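You operate a simulated robot arm through the tools that you are given. There is no shell and no other tool.

You run a simulated two-armed robot. Do the job below in one go: nothing can be reset, and whatever is moved stays where it is left.

Task
Set the slipped tail lamp level, its arm at the yellow ring.
Fine: slacken the clamp screw first; the ring meets the sleeve; the screw ends tight.

It is judged by the outcome, as a careful person would: the job done as asked, and still so three seconds after it is handed in. It fails if anything else is knocked over, pushed out of place, dropped, spilled or broken.

Robot
Two 7-joint arms with two-finger parallel grippers on one trunk that stands fixed in place. Base frame: the origin is at the foot of the trunk, x ahead of it, y to its left, z up. Readings come in m, degrees, newtons and seconds.
The left shoulder is at [0.07, 0.177, 1.195], the right one opposite. With the tool pointing down near the work surface each hand reaches from about 0.28 to 0.74 m from the base axis, measured 20 degrees to its own side. Payload 3.43 kg a hand.
Tool frame (each hand has its own): the origin (TCP) lies between the finger pads and is the grasp point; the fingertips stand 0.03 m ahead of it; z points along the fingers, y is the line along which they close. The gripper opens to 0.094 m. The fingers are 0.028 m wide and 0.01 m thick; the gripper's body (0.05 by 0.096 m) begins 0.055 m behind the TCP.
Orientation is that of the tool frame in the base frame, as [roll, pitch, yaw] about the fixed x, y, z axes, in that order (R = Rz(yaw) Ry(pitch) Rx(roll)). With the fingers straight down and closing along the base's y, the tool's x points along the base's -x, its y along +y and its z along -z.

Tools
- The arms move only by the tool servo_tool. It takes "left_targets", "right_targets" or both (then of equal length, played together; a hand with none holds still); each is a list of rows, each an object of numbers (a shift or turn left out is 0, a gripper value left out holds the last): "x", "y", "z": the shift along the base's x, y, z in m; "rx", "ry", "rz": the turn, a rotation vector about the base's x, y, z in degrees; "jaw": the gripper command, from -1 (shut) to 1 (fully open), values between in proportion. In form: [{"x": .., "y": .., "z": .., "rx": .., "ry": .., "rz": .., "jaw": ..}, ...]. A call has 1 to 20 rows; each row shifts and turns the commanded pose from where the row before left it. A row lasts 0.2 s, in which the tool goes at most 0.05 m and 8.6 degrees; a call with a longer step from one row to the next is refused whole, and so is a gripper value outside its range. Where a pose cannot be reached the arm comes as near as it can. A force on the tool above 40 N (or 10 N above the force at the start of the call, whichever is more), or a blocked arm, ends the call early, and 0.2 s more pass. Each finger travels about 0.153 m/s and halts on what it meets, pressing with about 44 N; the grip force reading is that of the motor and also rises with nothing between the fingers. The clock runs only during rows and for 0.2 s after the last one: add rows that do not move to give the fingers time. The reply holds the time, the measured pose of the TCP, the force on the tool along the base axes, the opening and the grip force, in the units named above and with some noise, with the torque about the TCP (base axes, N m) and any sound that the robot's microphone picked up.
- Cameras (640 x 400 px; columns grow to the right, rows downward): "scene" is now at [0.1274, 0.0229, 1.4968]; the picture's right is [0.27, -0.96, 0.00], its down [-0.69, -0.19, -0.70] and it looks along [0.67, 0.19, -0.72] (base axes); focal length 306 px, centre (320, 200). "left" rides on the left gripper at [0.076, -0.014, -0.103] in its tool frame; the picture's right is [0.18, 0.98, 0.00], its down [-0.75, 0.14, -0.64] and it looks along [-0.63, 0.12, 0.77] (tool axes); focal length 243 px, centre (320, 200). "right" rides on the right gripper at [0.076, 0.014, -0.103] in its tool frame; the picture's right is [-0.18, 0.98, 0.00], its down [-0.75, -0.14, -0.64] and it looks along [-0.63, -0.12, 0.77] (tool axes); focal length 243 px, centre (320, 200). There is no depth. A picture from a camera that has moved, and an enlarged one, comes with that camera's place and axes in the base frame and with its lens.
- capture(camera): a new picture of that camera. It takes no simulated time.
- move_column(by): slides the trunk up (or, below 0, down) by that many m; the arms and the scene camera ride with it, the base frame stays. It gives what a move gives, with no picture.
- turn_head(pan, tilt): turns the head with the scene camera to pan (to the left, within 86 degrees either way) and tilt (down, from -29 to 69), counted from straight ahead of the robot. It gives what a move gives.
- zoom(camera, box): a new picture of the part [left, top, right, bottom] of that camera's present view, enlarged. It takes no simulated time.
- close_job(): hands the job in; it is judged then, once.

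Places have to be worked out from the pictures, the camera data and where the tool is seen. Open the grippers and draw the arms clear of the work before you hand the job in, unless the task says otherwise.

The tools are called after "Call:" by a JSON object that holds its "fn" and its "kwargs". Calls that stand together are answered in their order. servo_tool: Moves the arms, as the interface text tells. Its arguments: {"type":"object","properties":{"left_targets":{"type":"array","items":{"type":"object","properties":{"x":{"type":"number"},"y":{"type":"number"},"z":{"type":"number"},"rx":{"type":"number"},"ry":{"type":"number"},"rz":{"type":"number"},"jaw":{"type":"number"}}}},"right_targets":{"type":"array","items":{"type":"object","properties":{"x":{"type":"number"},"y":{"type":"number"},"z":{"type":"number"},"rx":{"type":"number"},"ry":{"type":"number"},"rz":{"type":"number"},"jaw":{"type":"number"}}}}},"required":[]} The other tools are called the same way: move_column (by) slides the trunk up or down; turn_head (pan, tilt) turns the head that bears the scene camera; capture (camera) takes a picture; zoom (camera, box) takes an enlarged picture of a part of a camera's view; close_job () hands the job in.

At the start:

```text
time: 0.0
left_tool_pos: [0.4797, 0.3378, 1.233]
left_orientation: [180.0, 0.1, -179.9]
left_ft_force: [-0.2, 0.1, -0.2]
left_ft_torque: [0.0, 0.0, 0.03]
left_width: 0.0941
left_gripper_force: 0.1
right_tool_pos: [0.5839, -0.1679, 1.2581]
right_orientation: [-179.9, 0.0, 180.0]
right_ft_force: [0.2, 0.0, 0.2]
right_ft_torque: [-0.02, 0.02, -0.02]
right_width: 0.0942
right_gripper_force: 0.0
trunk travel left (down, up): [-0.775, 0.065]
head pan, tilt: [15.7, 45.9]
```

scene: 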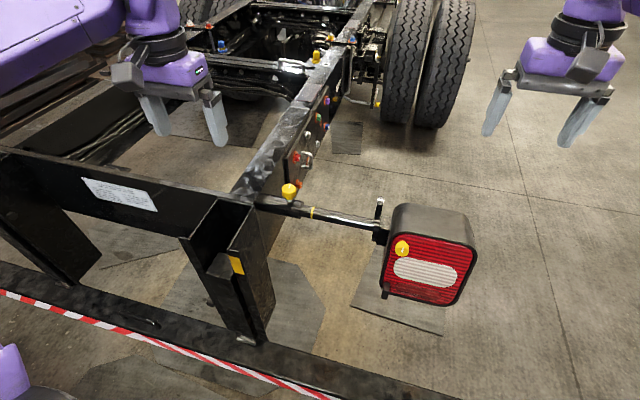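
right: 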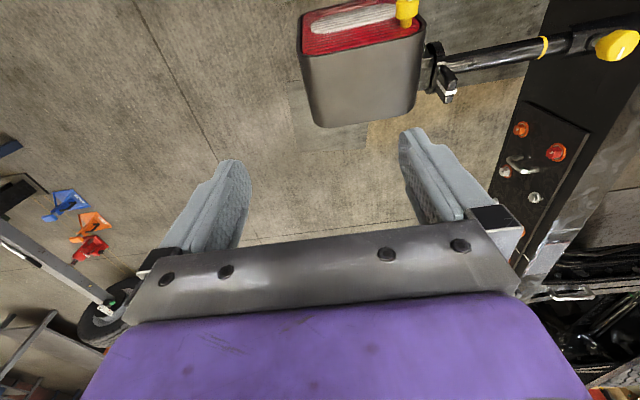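
left: 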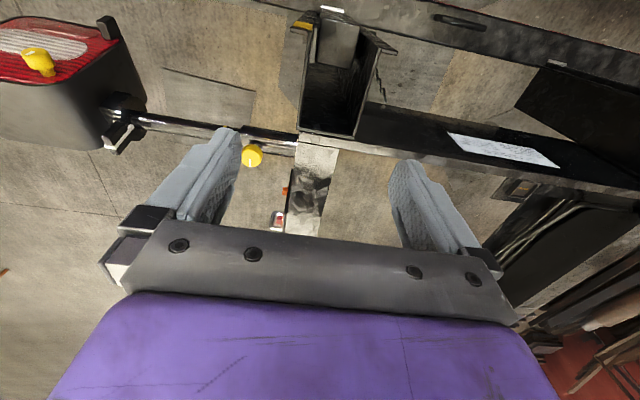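

I'll start by looking closely at the lamp, its arm, the ring and the clamp screw in all three cameras.

Call:
{"fn": "zoom", "kwargs": {"camera": "scene", "box": [220, 160, 380, 260]}}

Call:
{"fn": "zoom", "kwargs": {"camera": "scene", "box": [340, 180, 500, 320]}}

Call:
{"fn": "zoom", "kwargs": {"camera": "right", "box": [400, 0, 640, 150]}}

Call:
{"fn": "zoom", "kwargs": {"camera": "left", "box": [80, 80, 340, 240]}}

```text
4.00 times, centred on (300, 210) of scene
camera zoom: at [0.1274, 0.0229, 1.4968], right [0.27, -0.96, 0.0], down [-0.69, -0.19, -0.7], along [0.67, 0.19, -0.72], focal length 1226 px, centre (400, 160)
```

zoom: 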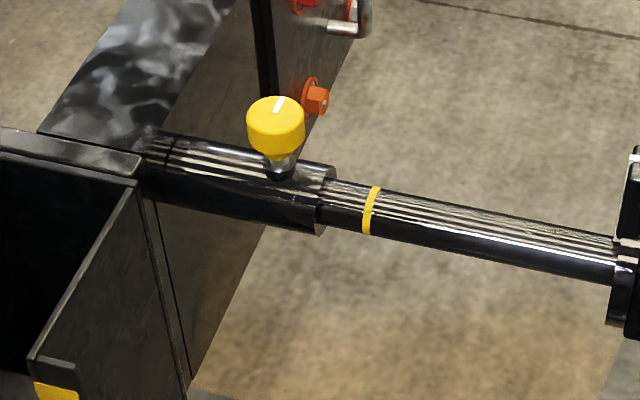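

```text
2.86 times, centred on (420, 250) of scene
camera zoom: at [0.1274, 0.0229, 1.4968], right [0.27, -0.96, 0.0], down [-0.69, -0.19, -0.7], along [0.67, 0.19, -0.72], focal length 876 px, centre (34, 57)
```

zoom: 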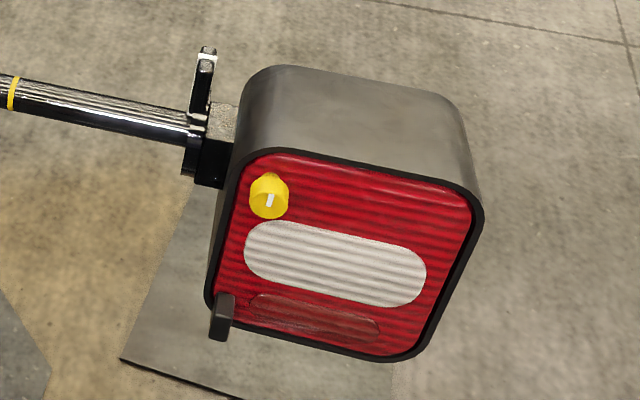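

```text
2.67 times, centred on (520, 75) of right
camera zoom: at [0.5078, -0.1532, 1.3608], right [0.18, 0.98, 0.0], down [0.75, -0.14, 0.64], along [0.63, -0.12, -0.77], focal length 647 px, centre (-213, 533)
```

zoom: 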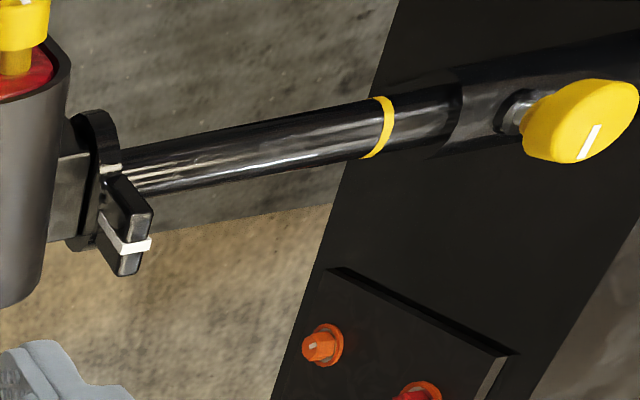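

```text
2.46 times, centred on (210, 160) of left
camera zoom: at [0.4035, 0.323, 1.3361], right [-0.18, 0.98, 0.0], down [0.75, 0.14, 0.64], along [0.63, 0.12, -0.77], focal length 597 px, centre (591, 298)
```

zoom: 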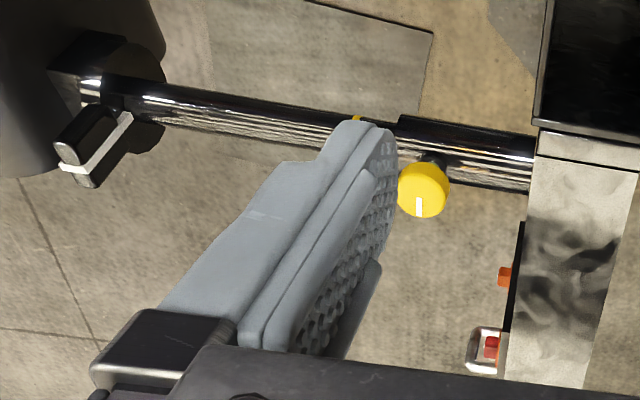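

The knob sits on the sleeve near (0.636, 0.247, 0.957), and the ring is near y≈0.185, with the sleeve mouth near y≈0.216. I judge about a 3 cm gap. I'll draw the right hand back and lower it so its camera gives a closer, centred view of the lamp.

Call:
{"fn": "servo_tool", "kwargs": {"right_targets": [{"x": -0.045}, {"x": -0.045}, {"x": -0.045}, {"x": -0.045, "z": -0.02}, {"z": -0.045}, {"z": -0.045}]}}

Call:
{"fn": "capture", "kwargs": {"camera": "right"}}

Call:
{"fn": "capture", "kwargs": {"camera": "scene"}}

```text
time: 1.4
left_tool_pos: [0.4812, 0.3377, 1.2324]
left_orientation: [180.0, 0.1, 180.0]
left_ft_force: [0.5, 0.2, 0.5]
left_ft_torque: [-0.01, 0.02, -0.01]
left_width: 0.0939
left_gripper_force: 0.0
right_tool_pos: [0.4646, -0.1685, 1.161]
right_orientation: [-180.0, 0.1, 180.0]
right_ft_force: [0.1, 0.7, -0.8]
right_ft_torque: [0.0, 0.0, 0.01]
right_width: 0.0939
right_gripper_force: 0.2
right hand out of reach, approached as far as the arm can: row 3, 4
trunk travel left (down, up): [-0.775, 0.065]
head pan, tilt: [15.7, 45.9]
```

```text
taken
camera right: at [0.3888, -0.154, 1.2639], right [0.18, 0.98, 0.0], down [0.75, -0.14, 0.64], along [0.63, -0.12, -0.77], focal length 243 px, centre (320, 200)
```

right: 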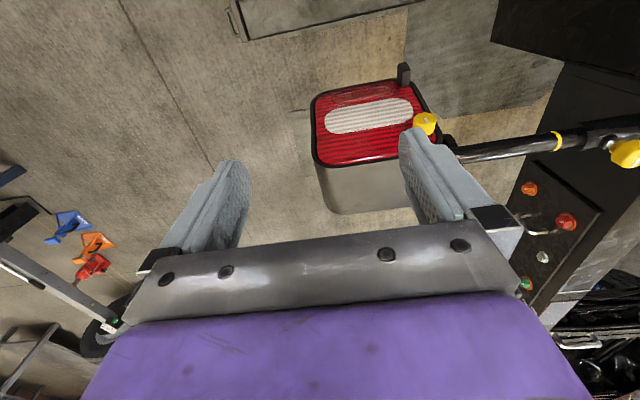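

```text
taken
camera scene: at [0.1284, 0.0231, 1.4967], right [0.27, -0.96, 0.0], down [-0.69, -0.19, -0.69], along [0.67, 0.19, -0.72], focal length 306 px, centre (320, 200)
```

scene: 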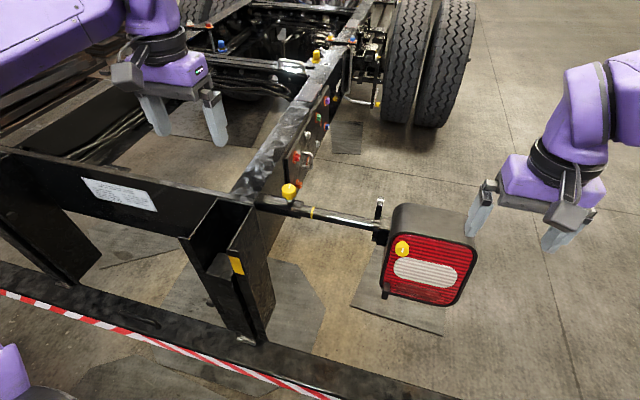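

Call:
{"fn": "zoom", "kwargs": {"camera": "right", "box": [290, 50, 490, 230]}}

Call:
{"fn": "zoom", "kwargs": {"camera": "scene", "box": [360, 185, 490, 315]}}

```text
2.22 times, centred on (390, 140) of right
camera zoom: at [0.3888, -0.154, 1.2639], right [0.18, 0.98, 0.0], down [0.75, -0.14, 0.64], along [0.63, -0.12, -0.77], focal length 539 px, centre (164, 333)
```

zoom: 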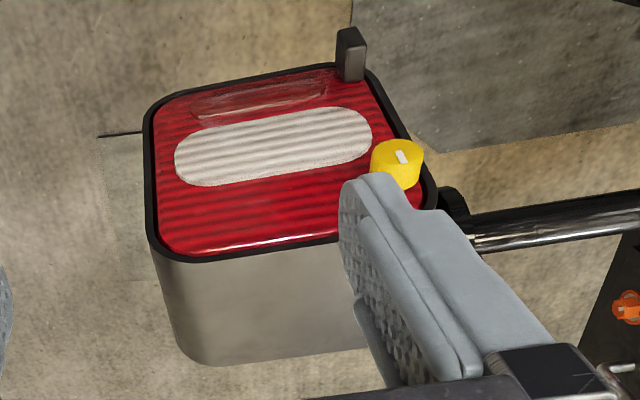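

```text
3.08 times, centred on (425, 250) of scene
camera zoom: at [0.1284, 0.0231, 1.4967], right [0.27, -0.96, 0.0], down [-0.69, -0.19, -0.69], along [0.67, 0.19, -0.72], focal length 943 px, centre (-3, 46)
```

zoom: 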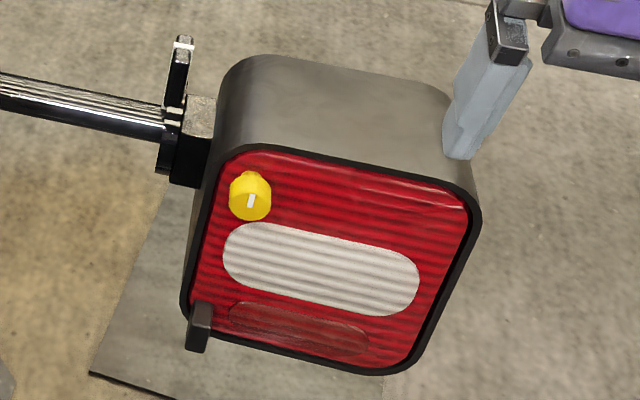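

The paddle with the white stripe beside the lamp and the knob on the lens both need identifying before I touch anything. I'll bring the right hand over the arm, well above it, for a close look.

Call:
{"fn": "servo_tool", "kwargs": {"right_targets": [{"x": 0.02, "y": 0.04}, {"x": 0.02, "y": 0.04}, {"x": 0.02, "y": 0.04}, {"y": 0.02, "z": -0.02}, {"z": -0.02}]}}

Call:
{"fn": "capture", "kwargs": {"camera": "right"}}

Call:
{"fn": "zoom", "kwargs": {"camera": "right", "box": [240, 40, 480, 190]}}

```text
time: 2.6
left_tool_pos: [0.4804, 0.3371, 1.2346]
left_orientation: [180.0, 0.1, 179.9]
left_ft_force: [-0.6, 1.2, 0.7]
left_ft_torque: [0.02, 0.03, -0.01]
left_width: 0.094
left_gripper_force: 0.2
right_tool_pos: [0.55, -0.0438, 1.148]
right_orientation: [179.7, -0.2, -180.0]
right_ft_force: [1.0, 0.6, 0.3]
right_ft_torque: [0.01, -0.01, 0.01]
right_width: 0.0939
right_gripper_force: 0.2
right hand out of reach, approached as far as the arm can: row 3, 4, 5
trunk travel left (down, up): [-0.775, 0.065]
head pan, tilt: [15.7, 45.9]
```

```text
taken
camera right: at [0.4751, -0.0312, 1.2522], right [0.18, 0.98, 0.0], down [0.76, -0.14, 0.64], along [0.63, -0.11, -0.77], focal length 243 px, centre (320, 200)
```

right: 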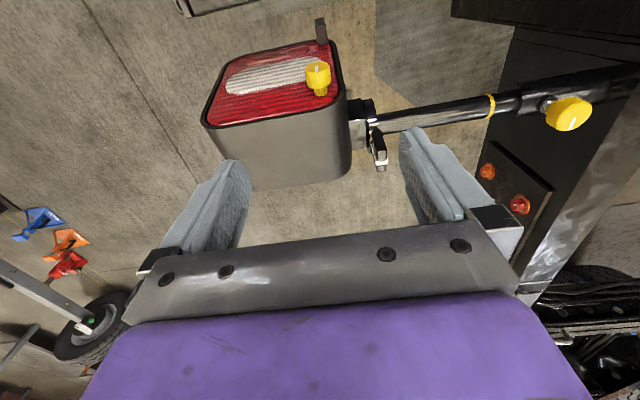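

```text
2.67 times, centred on (360, 115) of right
camera zoom: at [0.4751, -0.0312, 1.2522], right [0.18, 0.98, 0.0], down [0.76, -0.14, 0.64], along [0.63, -0.11, -0.77], focal length 647 px, centre (213, 427)
```

zoom: 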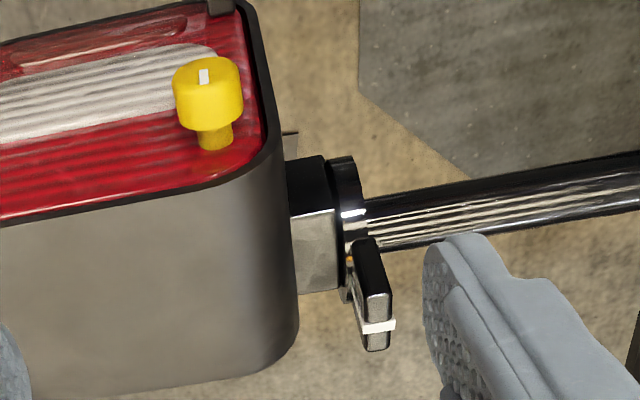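

Call:
{"fn": "zoom", "kwargs": {"camera": "right", "box": [335, 85, 415, 185]}}

Call:
{"fn": "zoom", "kwargs": {"camera": "left", "box": [80, 80, 180, 170]}}

Call:
{"fn": "zoom", "kwargs": {"camera": "scene", "box": [360, 185, 410, 255]}}

Call:
{"fn": "zoom", "kwargs": {"camera": "right", "box": [470, 70, 620, 160]}}

```text
4.00 times, centred on (375, 135) of right
camera zoom: at [0.4751, -0.0312, 1.2522], right [0.18, 0.98, 0.0], down [0.76, -0.14, 0.64], along [0.63, -0.11, -0.77], focal length 970 px, centre (100, 460)
```

zoom: 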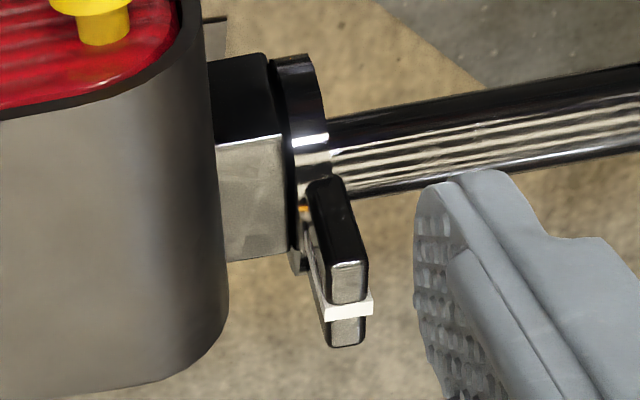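

```text
4.44 times, centred on (130, 125) of left
camera zoom: at [0.4041, 0.3223, 1.3361], right [-0.18, 0.98, 0.0], down [0.75, 0.14, 0.64], along [0.63, 0.12, -0.77], focal length 1078 px, centre (1164, 533)
```

zoom: 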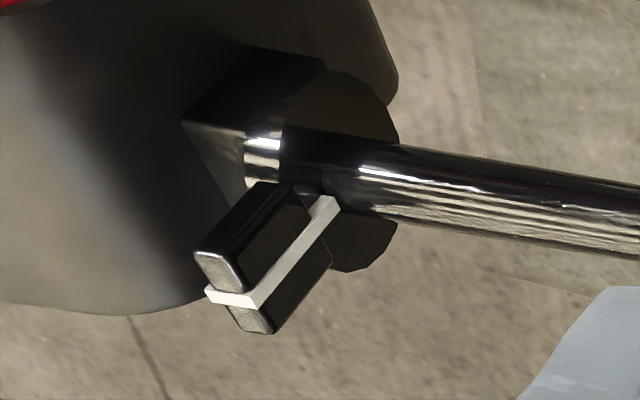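

```text
5.71 times, centred on (385, 220) of scene
camera zoom: at [0.1281, 0.0221, 1.4967], right [0.27, -0.96, 0.0], down [-0.69, -0.19, -0.7], along [0.67, 0.19, -0.72], focal length 1751 px, centre (-51, 86)
```

zoom: 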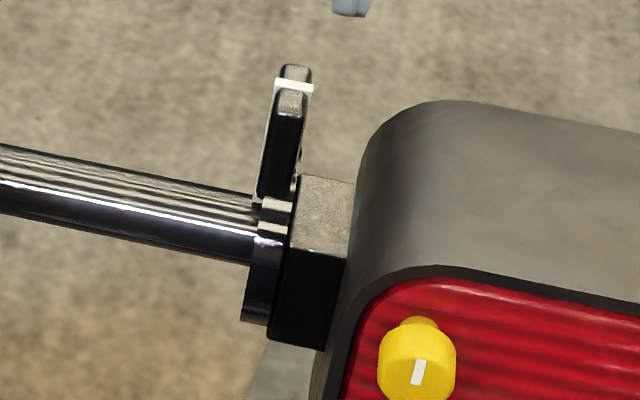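

```text
4.27 times, centred on (545, 115) of right
camera zoom: at [0.4751, -0.0312, 1.2522], right [0.18, 0.98, 0.0], down [0.76, -0.14, 0.64], along [0.63, -0.11, -0.77], focal length 1035 px, centre (-640, 563)
```

zoom: 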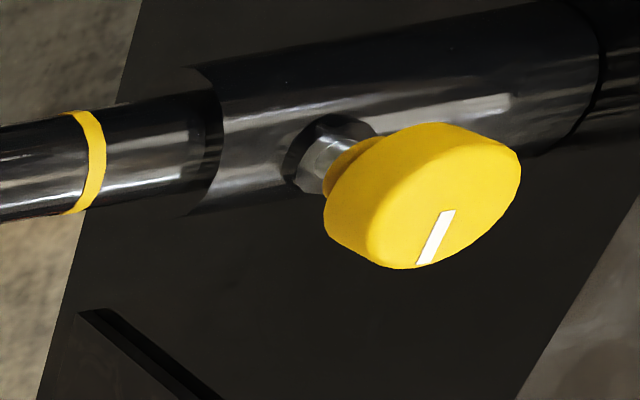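

The lug's white tip triangulates to about (0.652, 0.021, 0.975). The tube runs along y at about x 0.632, z 0.906, so the lamp leans about 15° away from me. I'll steady the lug with the right hand before loosening anything, so first I'm moving that hand forward above the lug, staying high.

Call:
{"fn": "servo_tool", "kwargs": {"right_targets": [{"x": 0.03, "y": 0.01}, {"x": 0.03, "y": 0.01}, {"x": 0.02, "y": 0.01}, {}]}}

Call:
{"fn": "capture", "kwargs": {"camera": "scene"}}

Call:
{"fn": "capture", "kwargs": {"camera": "right"}}

```text
time: 3.6
left_tool_pos: [0.4789, 0.3382, 1.2331]
left_orientation: [-179.9, 0.0, -180.0]
left_ft_force: [0.6, -1.0, -0.6]
left_ft_torque: [0.01, 0.04, -0.01]
left_width: 0.0942
left_gripper_force: 0.1
right_tool_pos: [0.628, -0.0128, 1.146]
right_orientation: [-179.8, 0.0, -180.0]
right_ft_force: [0.0, 0.0, 0.4]
right_ft_torque: [0.03, 0.01, 0.0]
right_width: 0.094
right_gripper_force: 0.1
trunk travel left (down, up): [-0.775, 0.065]
head pan, tilt: [15.7, 45.9]
```

```text
taken
camera scene: at [0.1268, 0.023, 1.4968], right [0.27, -0.96, 0.0], down [-0.69, -0.19, -0.7], along [0.67, 0.19, -0.72], focal length 306 px, centre (320, 200)
```

scene: 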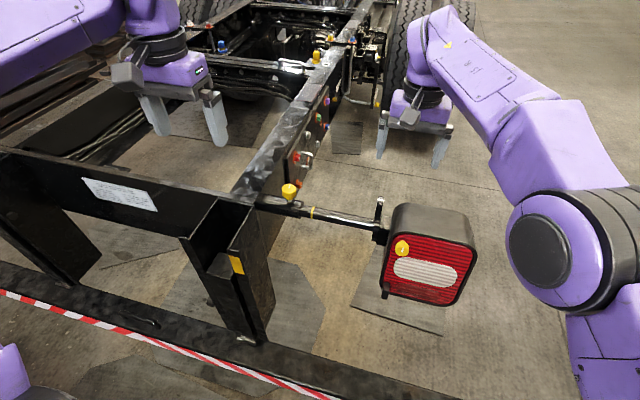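

```text
taken
camera right: at [0.5525, 0.0016, 1.2496], right [0.18, 0.98, 0.0], down [0.75, -0.14, 0.64], along [0.63, -0.12, -0.77], focal length 243 px, centre (320, 200)
```

right: 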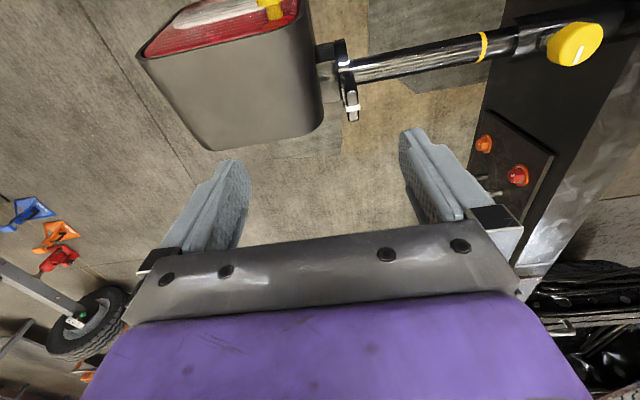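

Call:
{"fn": "zoom", "kwargs": {"camera": "right", "box": [310, 30, 390, 130]}}

Call:
{"fn": "zoom", "kwargs": {"camera": "scene", "box": [365, 190, 405, 240]}}

Call:
{"fn": "zoom", "kwargs": {"camera": "right", "box": [460, 10, 620, 110]}}

```text
4.00 times, centred on (350, 80) of right
camera zoom: at [0.5525, 0.0016, 1.2496], right [0.18, 0.98, 0.0], down [0.75, -0.14, 0.64], along [0.63, -0.12, -0.77], focal length 970 px, centre (200, 680)
```

zoom: 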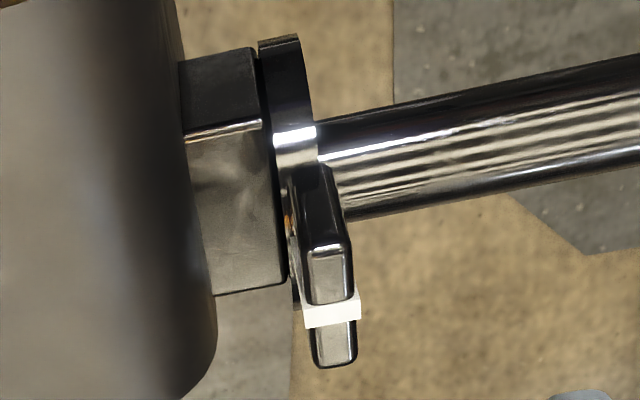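

```text
8.00 times, centred on (385, 215) of scene
camera zoom: at [0.1268, 0.023, 1.4968], right [0.27, -0.96, 0.0], down [-0.69, -0.19, -0.7], along [0.67, 0.19, -0.72], focal length 2452 px, centre (-200, 80)
```

zoom: 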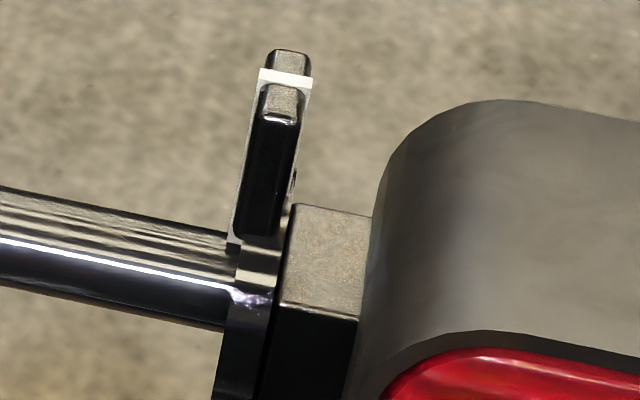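

```text
4.00 times, centred on (540, 60) of right
camera zoom: at [0.5525, 0.0016, 1.2496], right [0.18, 0.98, 0.0], down [0.75, -0.14, 0.64], along [0.63, -0.12, -0.77], focal length 970 px, centre (-560, 760)
```

zoom: 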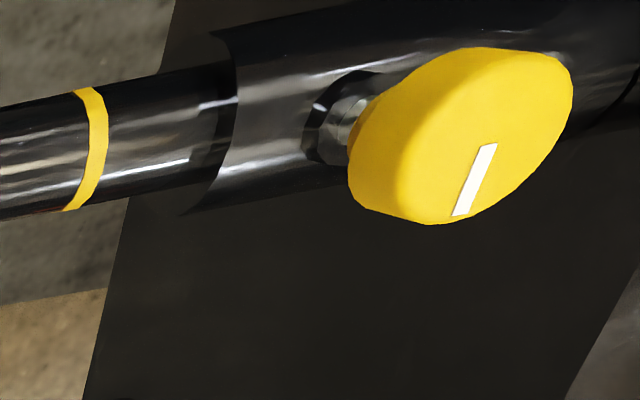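

The lug is a blade about 12 mm thick in y (0.012–0.025) and about 35 mm wide, so the fingers, which already close along y, suit it. I'm narrowing the right jaw and coming down to just above the lug to check alignment.

Call:
{"fn": "servo_tool", "kwargs": {"right_targets": [{"x": 0.011, "y": 0.016, "jaw": -0.25}, {"x": 0.011, "y": 0.016}, {"z": -0.03}, {"z": -0.04}, {"z": -0.04}, {}, {}]}}

Call:
{"fn": "capture", "kwargs": {"camera": "right"}}

Call:
{"fn": "zoom", "kwargs": {"camera": "scene", "box": [340, 140, 460, 260]}}

Call:
{"fn": "zoom", "kwargs": {"camera": "left", "box": [20, 20, 260, 220]}}

```text
time: 5.2
left_tool_pos: [0.4787, 0.3374, 1.2325]
left_orientation: [-180.0, 0.0, -179.9]
left_ft_force: [-0.5, 0.6, 0.6]
left_ft_torque: [-0.01, 0.02, 0.0]
left_width: 0.0941
left_gripper_force: 0.1
right_tool_pos: [0.6377, -0.0063, 1.0384]
right_orientation: [180.0, -0.2, -179.9]
right_ft_force: [0.1, 1.1, 1.1]
right_ft_torque: [-0.04, 0.03, 0.01]
right_width: 0.0354
right_gripper_force: 0.1
right hand out of reach, approached as far as the arm can: row 1, 2, 5
trunk travel left (down, up): [-0.775, 0.065]
head pan, tilt: [15.7, 45.9]
```

```text
taken
camera right: at [0.5618, 0.0077, 1.1422], right [0.18, 0.98, 0.0], down [0.76, -0.14, 0.64], along [0.63, -0.12, -0.77], focal length 243 px, centre (320, 200)
```

right: 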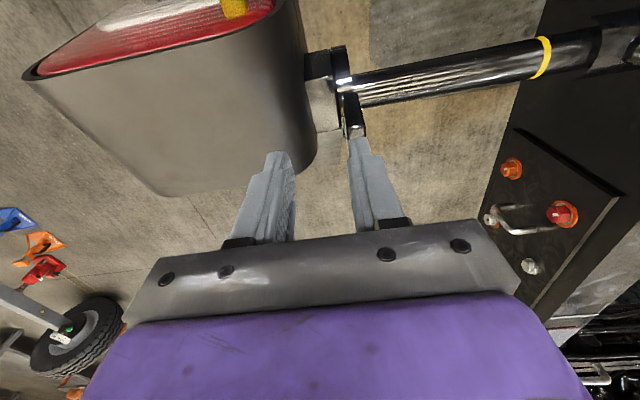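

```text
3.33 times, centred on (400, 200) of scene
camera zoom: at [0.127, 0.0236, 1.4968], right [0.27, -0.96, 0.0], down [-0.69, -0.19, -0.7], along [0.67, 0.19, -0.72], focal length 1022 px, centre (53, 200)
```

zoom: 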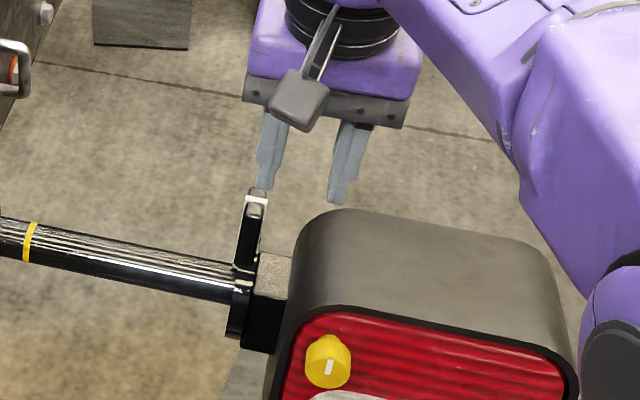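

```text
2.00 times, centred on (140, 120) of left
camera zoom: at [0.4031, 0.3237, 1.3361], right [-0.18, 0.98, 0.0], down [0.75, 0.14, 0.64], along [0.63, 0.12, -0.77], focal length 485 px, centre (680, 360)
```

zoom: 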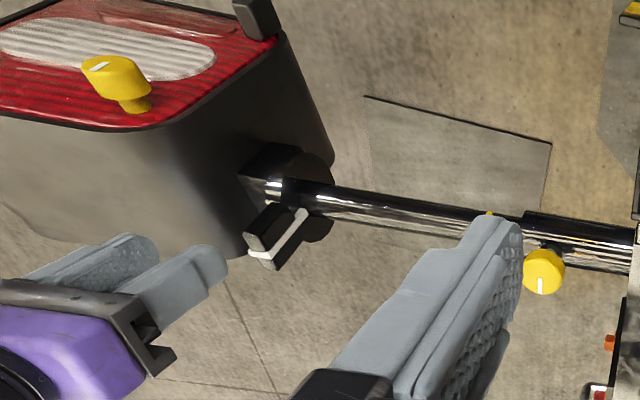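

The right hand stopped short in y, at -0.006. I'll probe whether it can still reach further toward the lug at this lower height.

Call:
{"fn": "servo_tool", "kwargs": {"right_targets": [{"x": 0.006, "y": 0.012}, {"x": 0.006, "y": 0.012}, {}]}}

```text
time: 6.0
left_tool_pos: [0.4788, 0.3374, 1.233]
left_orientation: [180.0, 0.0, 180.0]
left_ft_force: [-1.1, -0.2, 0.2]
left_ft_torque: [-0.02, 0.02, 0.01]
left_width: 0.0941
left_gripper_force: 0.1
right_tool_pos: [0.642, 0.0088, 1.0386]
right_orientation: [180.0, 0.1, -180.0]
right_ft_force: [-0.7, -0.2, -0.1]
right_ft_torque: [0.03, 0.02, -0.01]
right_width: 0.0349
right_gripper_force: 0.1
right hand out of reach, approached as far as the arm can: row 2
trunk travel left (down, up): [-0.775, 0.065]
head pan, tilt: [15.7, 45.9]
```

Lowering gained a little, but I need up to y≈0.05 later. I'll test whether yawing the right hand counter-clockwise frees the wrist, keeping the position fixed in free space.

Call:
{"fn": "servo_tool", "kwargs": {"right_targets": [{"rz": 8.5}, {"rz": 8.5}, {"rz": 8.5}, {"rz": 8.5}, {"y": 0.02}, {"y": 0.02}, {"y": 0.02}, {}]}}

```text
time: 7.8
left_tool_pos: [0.48, 0.3379, 1.2338]
left_orientation: [180.0, -0.1, -179.9]
left_ft_force: [0.3, -0.2, -0.1]
left_ft_torque: [0.02, 0.0, -0.01]
left_width: 0.0939
left_gripper_force: 0.0
right_tool_pos: [0.6254, 0.045, 1.0355]
right_orientation: [-179.9, 0.1, -146.0]
right_ft_force: [1.0, -0.3, 0.0]
right_ft_torque: [0.02, 0.0, -0.04]
right_width: 0.0353
right_gripper_force: 0.1
right hand out of reach, approached as far as the arm can: row 5, 6, 7
trunk travel left (down, up): [-0.775, 0.065]
head pan, tilt: [15.7, 45.9]
```

The limit is simply maximum reach, about 0.60 m from the right shoulder. Because the jaws close along y on the blade, I can lean the hand back toward me by 15° and gain reach. I'll undo the yaw, pitch back, and hover above the lug.

Call:
{"fn": "servo_tool", "kwargs": {"right_targets": [{"rz": -8.5, "y": -0.0065, "z": 0.01}, {"rz": -8.5, "y": -0.0065}, {"rz": -8.5, "y": -0.0065}, {"rz": -8.5, "y": -0.0065}, {"ry": -7.5}, {"ry": -7.5}, {"x": 0.013}, {}]}}

Call:
{"fn": "capture", "kwargs": {"camera": "right"}}

Call:
{"fn": "zoom", "kwargs": {"camera": "scene", "box": [340, 140, 460, 260]}}

```text
time: 9.6
left_tool_pos: [0.4775, 0.3366, 1.2344]
left_orientation: [-180.0, -0.1, 179.9]
left_ft_force: [-1.0, 0.2, 0.5]
left_ft_torque: [0.04, -0.02, 0.01]
left_width: 0.094
left_gripper_force: 0.0
right_tool_pos: [0.6973, -0.0178, 1.0723]
right_orientation: [-178.9, 14.8, -176.2]
right_ft_force: [0.1, 0.4, 0.0]
right_ft_torque: [-0.02, -0.02, -0.02]
right_width: 0.0353
right_gripper_force: 0.0
right hand out of reach, approached as far as the arm can: row 3, 4, 5, 6, 7
trunk travel left (down, up): [-0.775, 0.065]
head pan, tilt: [15.7, 45.9]
```

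```text
taken
camera right: at [0.5973, -0.0087, 1.1521], right [0.12, 0.99, 0.03], down [0.57, -0.09, 0.82], along [0.81, -0.08, -0.58], focal length 243 px, centre (320, 200)
```

right: 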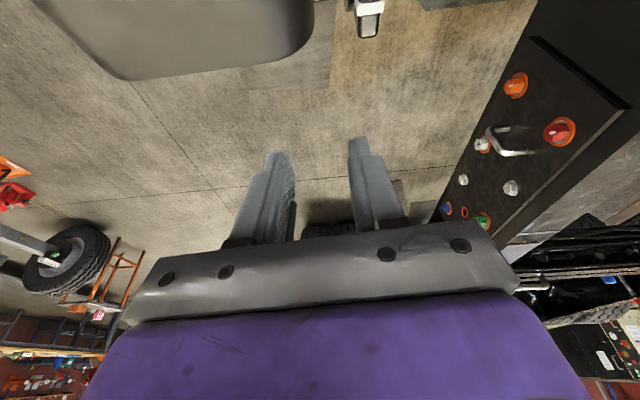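

```text
3.33 times, centred on (400, 200) of scene
camera zoom: at [0.1263, 0.0227, 1.4969], right [0.27, -0.96, 0.0], down [-0.69, -0.19, -0.7], along [0.67, 0.19, -0.72], focal length 1022 px, centre (53, 200)
```

zoom: 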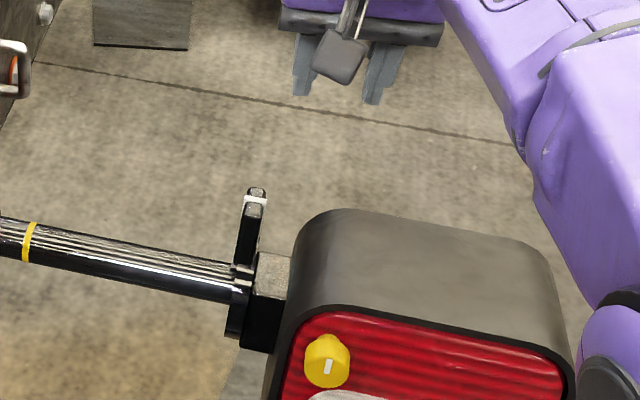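

The arm isn't short on reach. It has an azimuth limit of about 16–20° inward from the right shoulder, which leaning back made worse and yawing CCW relaxed. I'll undo the pitch, move outward a bit and test a full +90° yaw, with the jaws closing along x.

Call:
{"fn": "servo_tool", "kwargs": {"right_targets": [{"ry": 7.5, "y": -0.02}, {"ry": 7.3, "y": -0.02, "x": -0.02}, {"x": -0.03}, {"rz": 8.5}, {"rz": 8.5}, {"rz": 8.5}, {"rz": 8.5}, {"rz": 8.5}, {"rz": 8.5}, {"rz": 8.5}, {"rz": 8.5}, {"rz": 8.5}, {"rz": 8.5}, {}]}}

```text
time: 12.6
left_tool_pos: [0.4799, 0.3383, 1.2336]
left_orientation: [180.0, 0.0, -179.9]
left_ft_force: [-0.1, 0.3, 0.7]
left_ft_torque: [0.03, 0.02, 0.02]
left_width: 0.0942
left_gripper_force: 0.2
right_tool_pos: [0.6321, -0.0573, 1.0691]
right_orientation: [-179.9, -0.1, -91.2]
right_ft_force: [-1.1, -1.0, 0.1]
right_ft_torque: [0.02, 0.01, 0.01]
right_width: 0.035
right_gripper_force: 0.0
right hand out of reach, approached as far as the arm can: row 1
trunk travel left (down, up): [-0.775, 0.065]
head pan, tilt: [15.7, 45.9]
```

Call:
{"fn": "servo_tool", "kwargs": {"right_targets": [{"y": 0.03}, {"y": 0.03}, {"y": 0.03}, {"y": 0.03}, {}]}}

Call:
{"fn": "capture", "kwargs": {"camera": "right"}}

Call:
{"fn": "capture", "kwargs": {"camera": "scene"}}

```text
time: 13.8
left_tool_pos: [0.4808, 0.3377, 1.2341]
left_orientation: [-180.0, -0.1, 180.0]
left_ft_force: [0.3, -0.7, -0.7]
left_ft_torque: [0.0, -0.02, -0.01]
left_width: 0.0939
left_gripper_force: 0.0
right_tool_pos: [0.6292, 0.0313, 1.0676]
right_orientation: [-179.9, 0.1, -91.3]
right_ft_force: [-0.1, 0.8, 0.4]
right_ft_torque: [-0.01, -0.02, -0.02]
right_width: 0.0352
right_gripper_force: 0.1
right hand out of reach, approached as far as the arm can: row 3, 4
trunk travel left (down, up): [-0.775, 0.065]
head pan, tilt: [15.7, 45.9]
```

```text
taken
camera right: at [0.6138, -0.0452, 1.1708], right [-0.98, 0.21, 0.0], down [0.16, 0.75, 0.64], along [0.13, 0.63, -0.77], focal length 243 px, centre (320, 200)
```

right: 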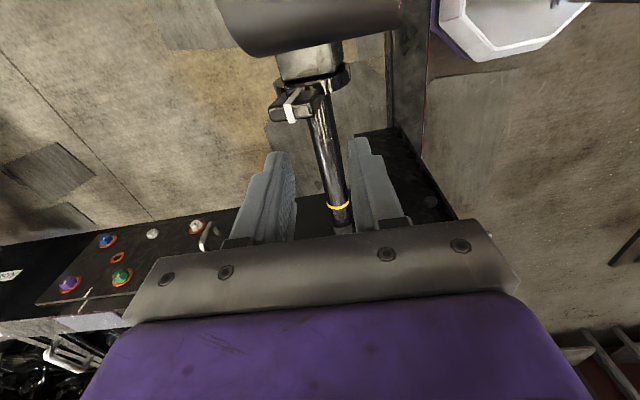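

```text
taken
camera scene: at [0.1277, 0.0225, 1.4967], right [0.27, -0.96, 0.0], down [-0.69, -0.19, -0.7], along [0.67, 0.19, -0.72], focal length 306 px, centre (320, 200)
```

scene: 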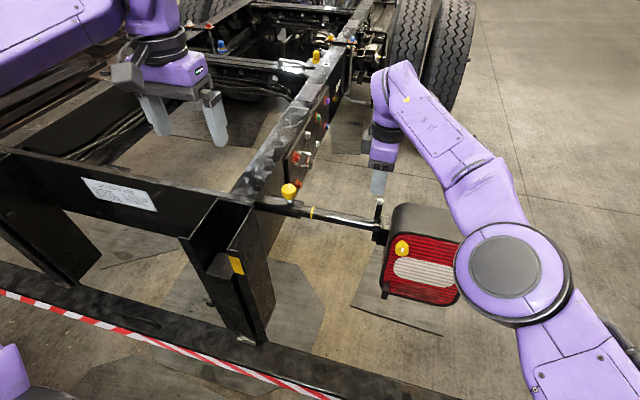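

With +90° yaw the limit is y≈0.031 at this height, which is better. Tilting the hand so it comes from the lamp side (rx+) shifts the wrist outward, so I'll test a 25° tilt and then push y further in free air.

Call:
{"fn": "servo_tool", "kwargs": {"right_targets": [{"rx": 8.4}, {"rx": 8.4}, {"rx": 8.4}, {"y": 0.015}, {"y": 0.015}, {"y": 0.015}, {}]}}

Call:
{"fn": "capture", "kwargs": {"camera": "scene"}}

Call:
{"fn": "capture", "kwargs": {"camera": "right"}}

```text
time: 15.4
left_tool_pos: [0.4802, 0.3375, 1.234]
left_orientation: [180.0, 0.0, 179.9]
left_ft_force: [0.0, 0.3, 0.3]
left_ft_torque: [0.02, 0.01, 0.01]
left_width: 0.094
left_gripper_force: 0.2
right_tool_pos: [0.629, 0.0756, 1.0681]
right_orientation: [179.4, 25.2, -91.5]
right_ft_force: [-0.4, 0.9, -0.5]
right_ft_torque: [0.02, 0.01, -0.03]
right_width: 0.0352
right_gripper_force: 0.1
trunk travel left (down, up): [-0.775, 0.065]
head pan, tilt: [15.7, 45.9]
```

```text
taken
camera scene: at [0.1274, 0.0227, 1.4968], right [0.27, -0.96, 0.0], down [-0.69, -0.19, -0.7], along [0.67, 0.19, -0.72], focal length 306 px, centre (320, 200)
```

scene: 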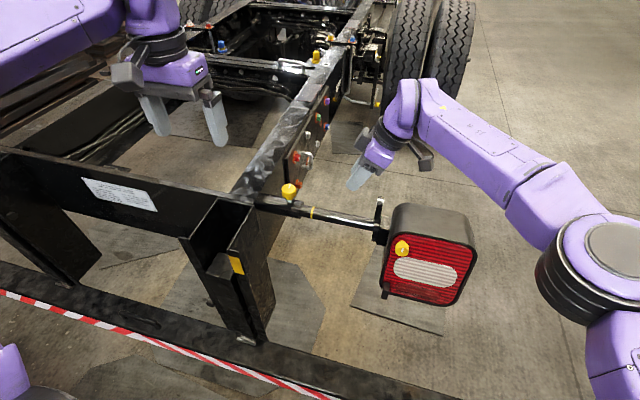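

```text
taken
camera right: at [0.6127, -0.0364, 1.1285], right [-0.98, 0.19, 0.09], down [0.16, 0.41, 0.9], along [0.13, 0.89, -0.43], focal length 243 px, centre (320, 200)
```

right: 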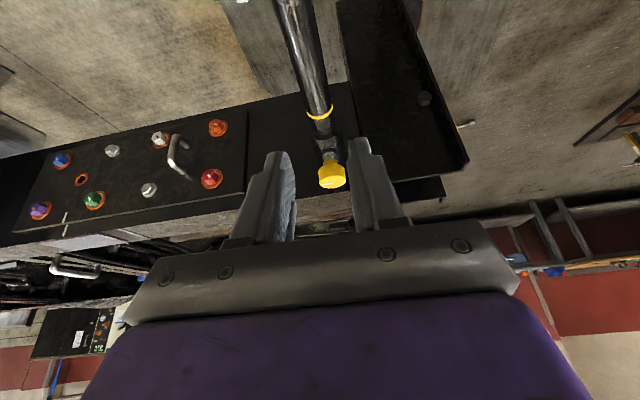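

With a 25° tilt the right hand reaches y=0.076 freely, so I'll grip the lug with the jaws closing along x, coming from the lamp side. I'll back off in y to see the lug end-on, measure its lean, and open the jaw to about 6 cm.

Call:
{"fn": "servo_tool", "kwargs": {"right_targets": [{"y": -0.03, "jaw": 0.3}, {"y": -0.03}, {"y": -0.03}, {"y": -0.01}, {}]}}

Call:
{"fn": "capture", "kwargs": {"camera": "right"}}

Call:
{"fn": "zoom", "kwargs": {"camera": "right", "box": [240, 40, 400, 160]}}

```text
time: 16.6
left_tool_pos: [0.4802, 0.3376, 1.2328]
left_orientation: [-180.0, 0.1, -179.9]
left_ft_force: [0.6, 0.3, 0.6]
left_ft_torque: [0.0, -0.01, -0.01]
left_width: 0.094
left_gripper_force: 0.1
right_tool_pos: [0.6287, -0.0236, 1.0671]
right_orientation: [179.5, 25.1, -91.5]
right_ft_force: [0.4, 0.1, 0.4]
right_ft_torque: [-0.01, 0.01, -0.05]
right_width: 0.061
right_gripper_force: 0.0
trunk travel left (down, up): [-0.775, 0.065]
head pan, tilt: [15.7, 45.9]
```

```text
taken
camera right: at [0.6132, -0.1359, 1.1284], right [-0.98, 0.19, 0.09], down [0.16, 0.41, 0.9], along [0.13, 0.89, -0.43], focal length 243 px, centre (320, 200)
```

right: 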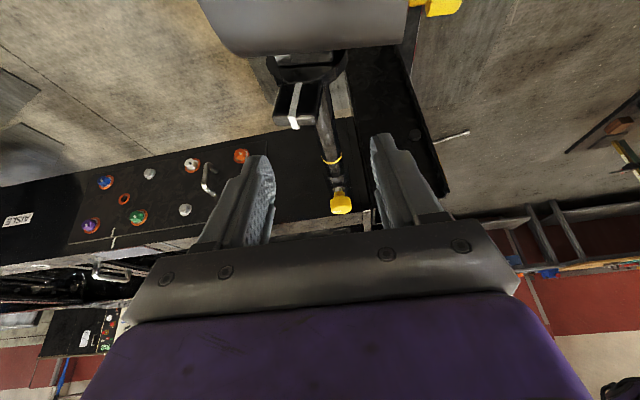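

```text
3.33 times, centred on (320, 100) of right
camera zoom: at [0.6132, -0.1359, 1.1284], right [-0.98, 0.19, 0.09], down [0.16, 0.41, 0.9], along [0.13, 0.89, -0.43], focal length 809 px, centre (320, 533)
```

zoom: 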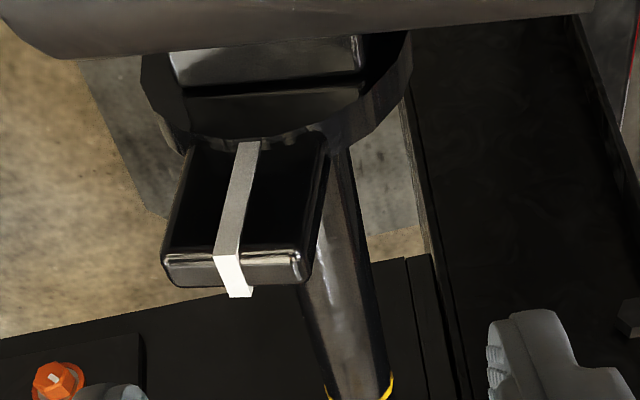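

In this end-on view the lug's edges and stripe agree on a lean of about 12.7° away from me, about an axis near x 0.636, z 0.904. Its tip is at (0.652, 0.018, 0.977) and it is 37 mm wide. I'll pitch the hand +12.7° to match and hover just off the lug.

Call:
{"fn": "servo_tool", "kwargs": {"right_targets": [{"ry": 6.4, "rz": 1.4, "x": 0.018, "y": 0.005}, {"ry": 6.3, "x": 0.018, "y": 0.005}, {"z": -0.018}, {"z": -0.017}, {}]}}

Call:
{"fn": "capture", "kwargs": {"camera": "right"}}

Call:
{"fn": "zoom", "kwargs": {"camera": "scene", "box": [340, 140, 460, 260]}}

Call:
{"fn": "zoom", "kwargs": {"camera": "left", "box": [20, 20, 260, 220]}}

```text
time: 17.8
left_tool_pos: [0.4784, 0.3384, 1.2343]
left_orientation: [-179.9, 0.0, -179.9]
left_ft_force: [-1.0, -0.3, -0.5]
left_ft_torque: [0.0, -0.03, 0.0]
left_width: 0.0936
left_gripper_force: 0.0
right_tool_pos: [0.6314, 0.0038, 1.0537]
right_orientation: [165.5, 24.3, -96.0]
right_ft_force: [-0.2, -0.8, -1.0]
right_ft_torque: [0.0, 0.01, 0.02]
right_width: 0.061
right_gripper_force: 0.1
right hand out of reach, approached as far as the arm can: row 2
trunk travel left (down, up): [-0.775, 0.065]
head pan, tilt: [15.7, 45.9]
```

```text
taken
camera right: at [0.6313, -0.1077, 1.1164], right [-0.94, 0.16, 0.3], down [0.34, 0.41, 0.84], along [0.01, 0.9, -0.44], focal length 243 px, centre (320, 200)
```

right: 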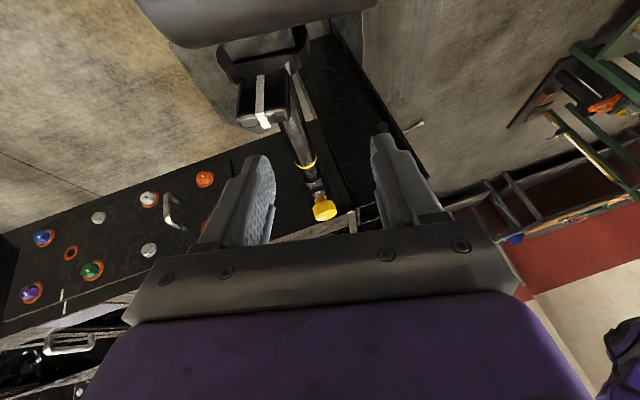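

```text
3.33 times, centred on (400, 200) of scene
camera zoom: at [0.1264, 0.0247, 1.4968], right [0.27, -0.96, 0.0], down [-0.69, -0.2, -0.7], along [0.67, 0.19, -0.72], focal length 1022 px, centre (53, 200)
```

zoom: 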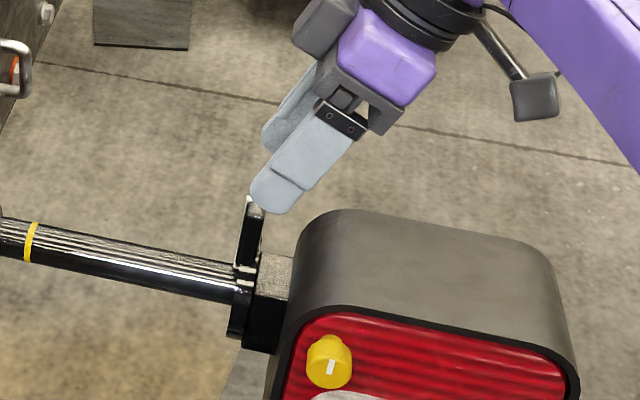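

```text
2.00 times, centred on (140, 120) of left
camera zoom: at [0.4025, 0.3248, 1.336], right [-0.18, 0.98, 0.0], down [0.75, 0.14, 0.64], along [0.63, 0.12, -0.77], focal length 485 px, centre (680, 360)
```

zoom: 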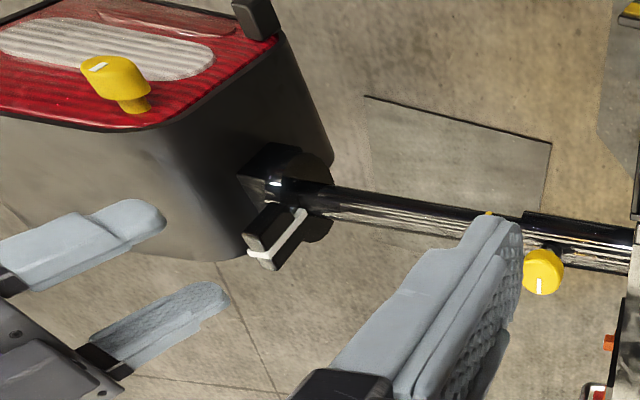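

Call:
{"fn": "servo_tool", "kwargs": {"right_targets": [{"x": 0.017, "y": -0.009, "z": -0.01}, {"x": 0.017, "y": -0.009, "z": -0.012}, {}]}}

Call:
{"fn": "zoom", "kwargs": {"camera": "scene", "box": [340, 140, 460, 260]}}

Call:
{"fn": "capture", "kwargs": {"camera": "right"}}

```text
time: 18.6
left_tool_pos: [0.4802, 0.3378, 1.2332]
left_orientation: [-180.0, 0.0, -179.9]
left_ft_force: [0.7, 0.9, 0.0]
left_ft_torque: [0.02, 0.01, 0.02]
left_width: 0.0941
left_gripper_force: 0.1
right_tool_pos: [0.635, -0.0008, 1.0528]
right_orientation: [165.4, 24.4, -96.0]
right_ft_force: [0.2, 0.1, 0.1]
right_ft_torque: [0.0, 0.03, 0.02]
right_width: 0.0607
right_gripper_force: 0.1
right hand out of reach, approached as far as the arm can: row 1, 2
trunk travel left (down, up): [-0.775, 0.065]
head pan, tilt: [15.7, 45.9]
```

```text
3.33 times, centred on (400, 200) of scene
camera zoom: at [0.1276, 0.0223, 1.4967], right [0.27, -0.96, 0.0], down [-0.69, -0.19, -0.7], along [0.67, 0.19, -0.72], focal length 1022 px, centre (53, 200)
```

zoom: 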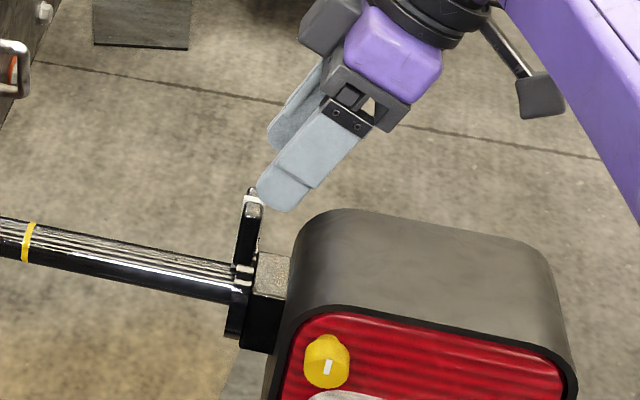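

```text
taken
camera right: at [0.6357, -0.1132, 1.1154], right [-0.94, 0.16, 0.3], down [0.34, 0.41, 0.85], along [0.02, 0.9, -0.44], focal length 243 px, centre (320, 200)
```

right: 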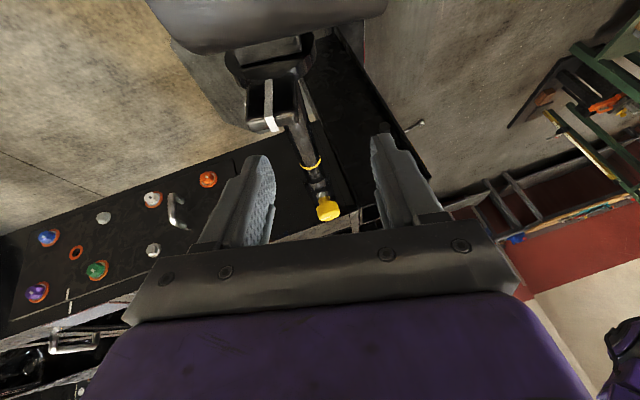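

Leaning the hand forward hits true maximum reach, so I'll keep it upright in that plane. The plan is to set the jaws loosely around the lug as a guard, slacken the screw, and then close the upright jaws so they square the lug to vertical. I'm undoing the pitch and hovering off the lug.

Call:
{"fn": "servo_tool", "kwargs": {"right_targets": [{"ry": -6.4, "y": -0.007}, {"ry": -6.3, "y": -0.006}, {"x": 0.015}, {"z": -0.015}, {}]}}

Call:
{"fn": "capture", "kwargs": {"camera": "right"}}

Call:
{"fn": "zoom", "kwargs": {"camera": "scene", "box": [340, 140, 460, 260]}}

```text
time: 19.8
left_tool_pos: [0.4791, 0.3372, 1.2339]
left_orientation: [180.0, 0.0, 180.0]
left_ft_force: [0.0, 0.2, 0.1]
left_ft_torque: [0.02, 0.0, 0.0]
left_width: 0.0941
left_gripper_force: 0.0
right_tool_pos: [0.651, -0.0123, 1.038]
right_orientation: [179.5, 25.1, -90.1]
right_ft_force: [0.3, -0.5, 0.3]
right_ft_torque: [0.01, -0.02, 0.0]
right_width: 0.0612
right_gripper_force: 0.1
trunk travel left (down, up): [-0.775, 0.065]
head pan, tilt: [15.7, 45.9]
```

```text
taken
camera right: at [0.6362, -0.1258, 1.0996], right [-0.98, 0.16, 0.09], down [0.15, 0.41, 0.9], along [0.11, 0.9, -0.43], focal length 243 px, centre (320, 200)
```

right: 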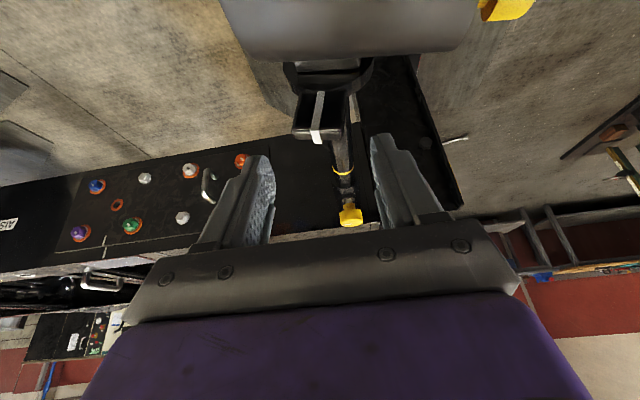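

```text
3.33 times, centred on (400, 200) of scene
camera zoom: at [0.1268, 0.0225, 1.4968], right [0.27, -0.96, 0.0], down [-0.69, -0.19, -0.7], along [0.67, 0.19, -0.72], focal length 1022 px, centre (53, 200)
```

zoom: 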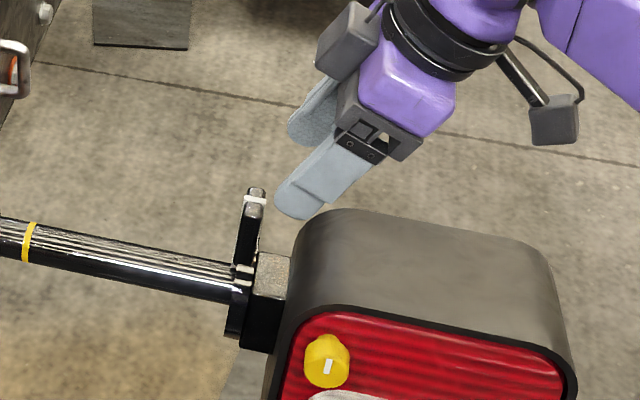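

Call:
{"fn": "zoom", "kwargs": {"camera": "right", "box": [240, 50, 400, 170]}}

```text
3.33 times, centred on (320, 110) of right
camera zoom: at [0.6362, -0.1258, 1.0996], right [-0.98, 0.16, 0.09], down [0.15, 0.41, 0.9], along [0.11, 0.9, -0.43], focal length 809 px, centre (320, 500)
```

zoom: 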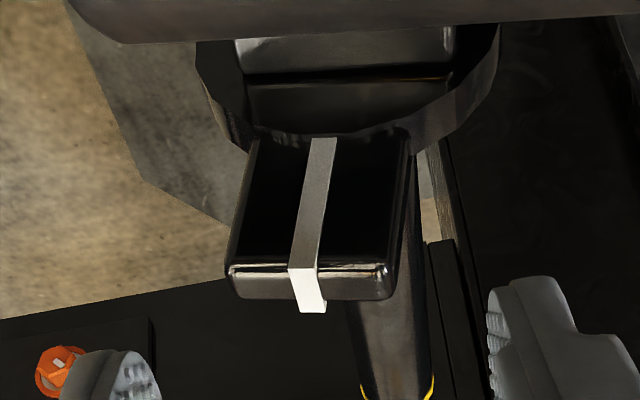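

The lug tip triangulates to (0.653, 0.0127 on the near face, 0.977) and sits centred between the open jaws. I'll slide down along the finger direction so the jaws straddle the lug loosely without touching it.

Call:
{"fn": "servo_tool", "kwargs": {"right_targets": [{"y": 0.008, "z": -0.018}, {"y": 0.008, "z": -0.018}, {"y": 0.008, "z": -0.018}, {}]}}

Call:
{"fn": "capture", "kwargs": {"camera": "right"}}

Call:
{"fn": "zoom", "kwargs": {"camera": "scene", "box": [340, 140, 460, 260]}}

Call:
{"fn": "zoom", "kwargs": {"camera": "left", "box": [20, 20, 260, 220]}}

```text
time: 20.8
left_tool_pos: [0.4795, 0.3365, 1.2325]
left_orientation: [-179.9, 0.0, 180.0]
left_ft_force: [0.4, -0.3, -0.3]
left_ft_torque: [0.02, -0.01, 0.04]
left_width: 0.0939
left_gripper_force: 0.1
right_tool_pos: [0.6487, 0.0102, 0.9825]
right_orientation: [179.6, 25.1, -90.1]
right_ft_force: [-0.4, 0.2, 0.7]
right_ft_torque: [0.0, -0.01, 0.03]
right_width: 0.0613
right_gripper_force: 0.1
trunk travel left (down, up): [-0.775, 0.065]
head pan, tilt: [15.7, 45.9]
```

```text
taken
camera right: at [0.6363, -0.1021, 1.0446], right [-0.98, 0.16, 0.09], down [0.15, 0.41, 0.9], along [0.11, 0.9, -0.43], focal length 243 px, centre (320, 200)
```

right: 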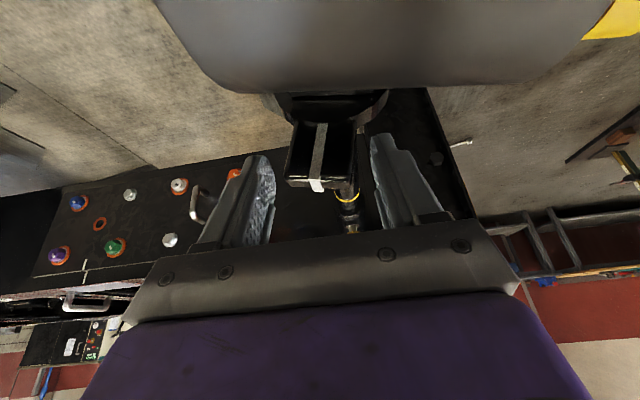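

```text
3.33 times, centred on (400, 200) of scene
camera zoom: at [0.1273, 0.0225, 1.4968], right [0.27, -0.96, 0.0], down [-0.69, -0.19, -0.7], along [0.67, 0.19, -0.72], focal length 1022 px, centre (53, 200)
```

zoom: 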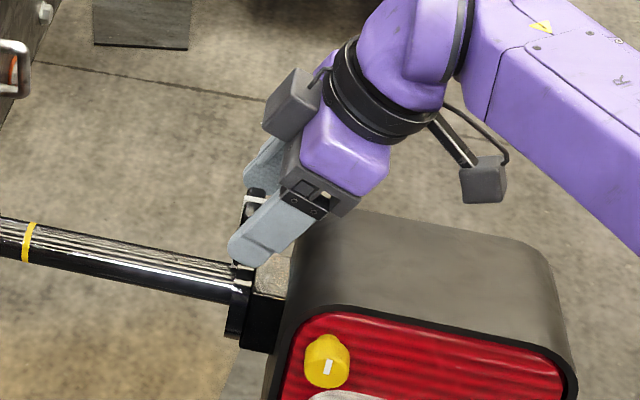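

```text
2.00 times, centred on (140, 120) of left
camera zoom: at [0.4033, 0.3227, 1.3362], right [-0.18, 0.98, 0.0], down [0.75, 0.14, 0.64], along [0.63, 0.12, -0.77], focal length 485 px, centre (680, 360)
```

zoom: 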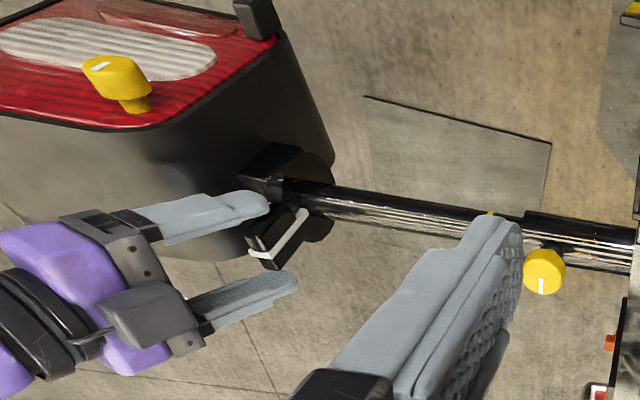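

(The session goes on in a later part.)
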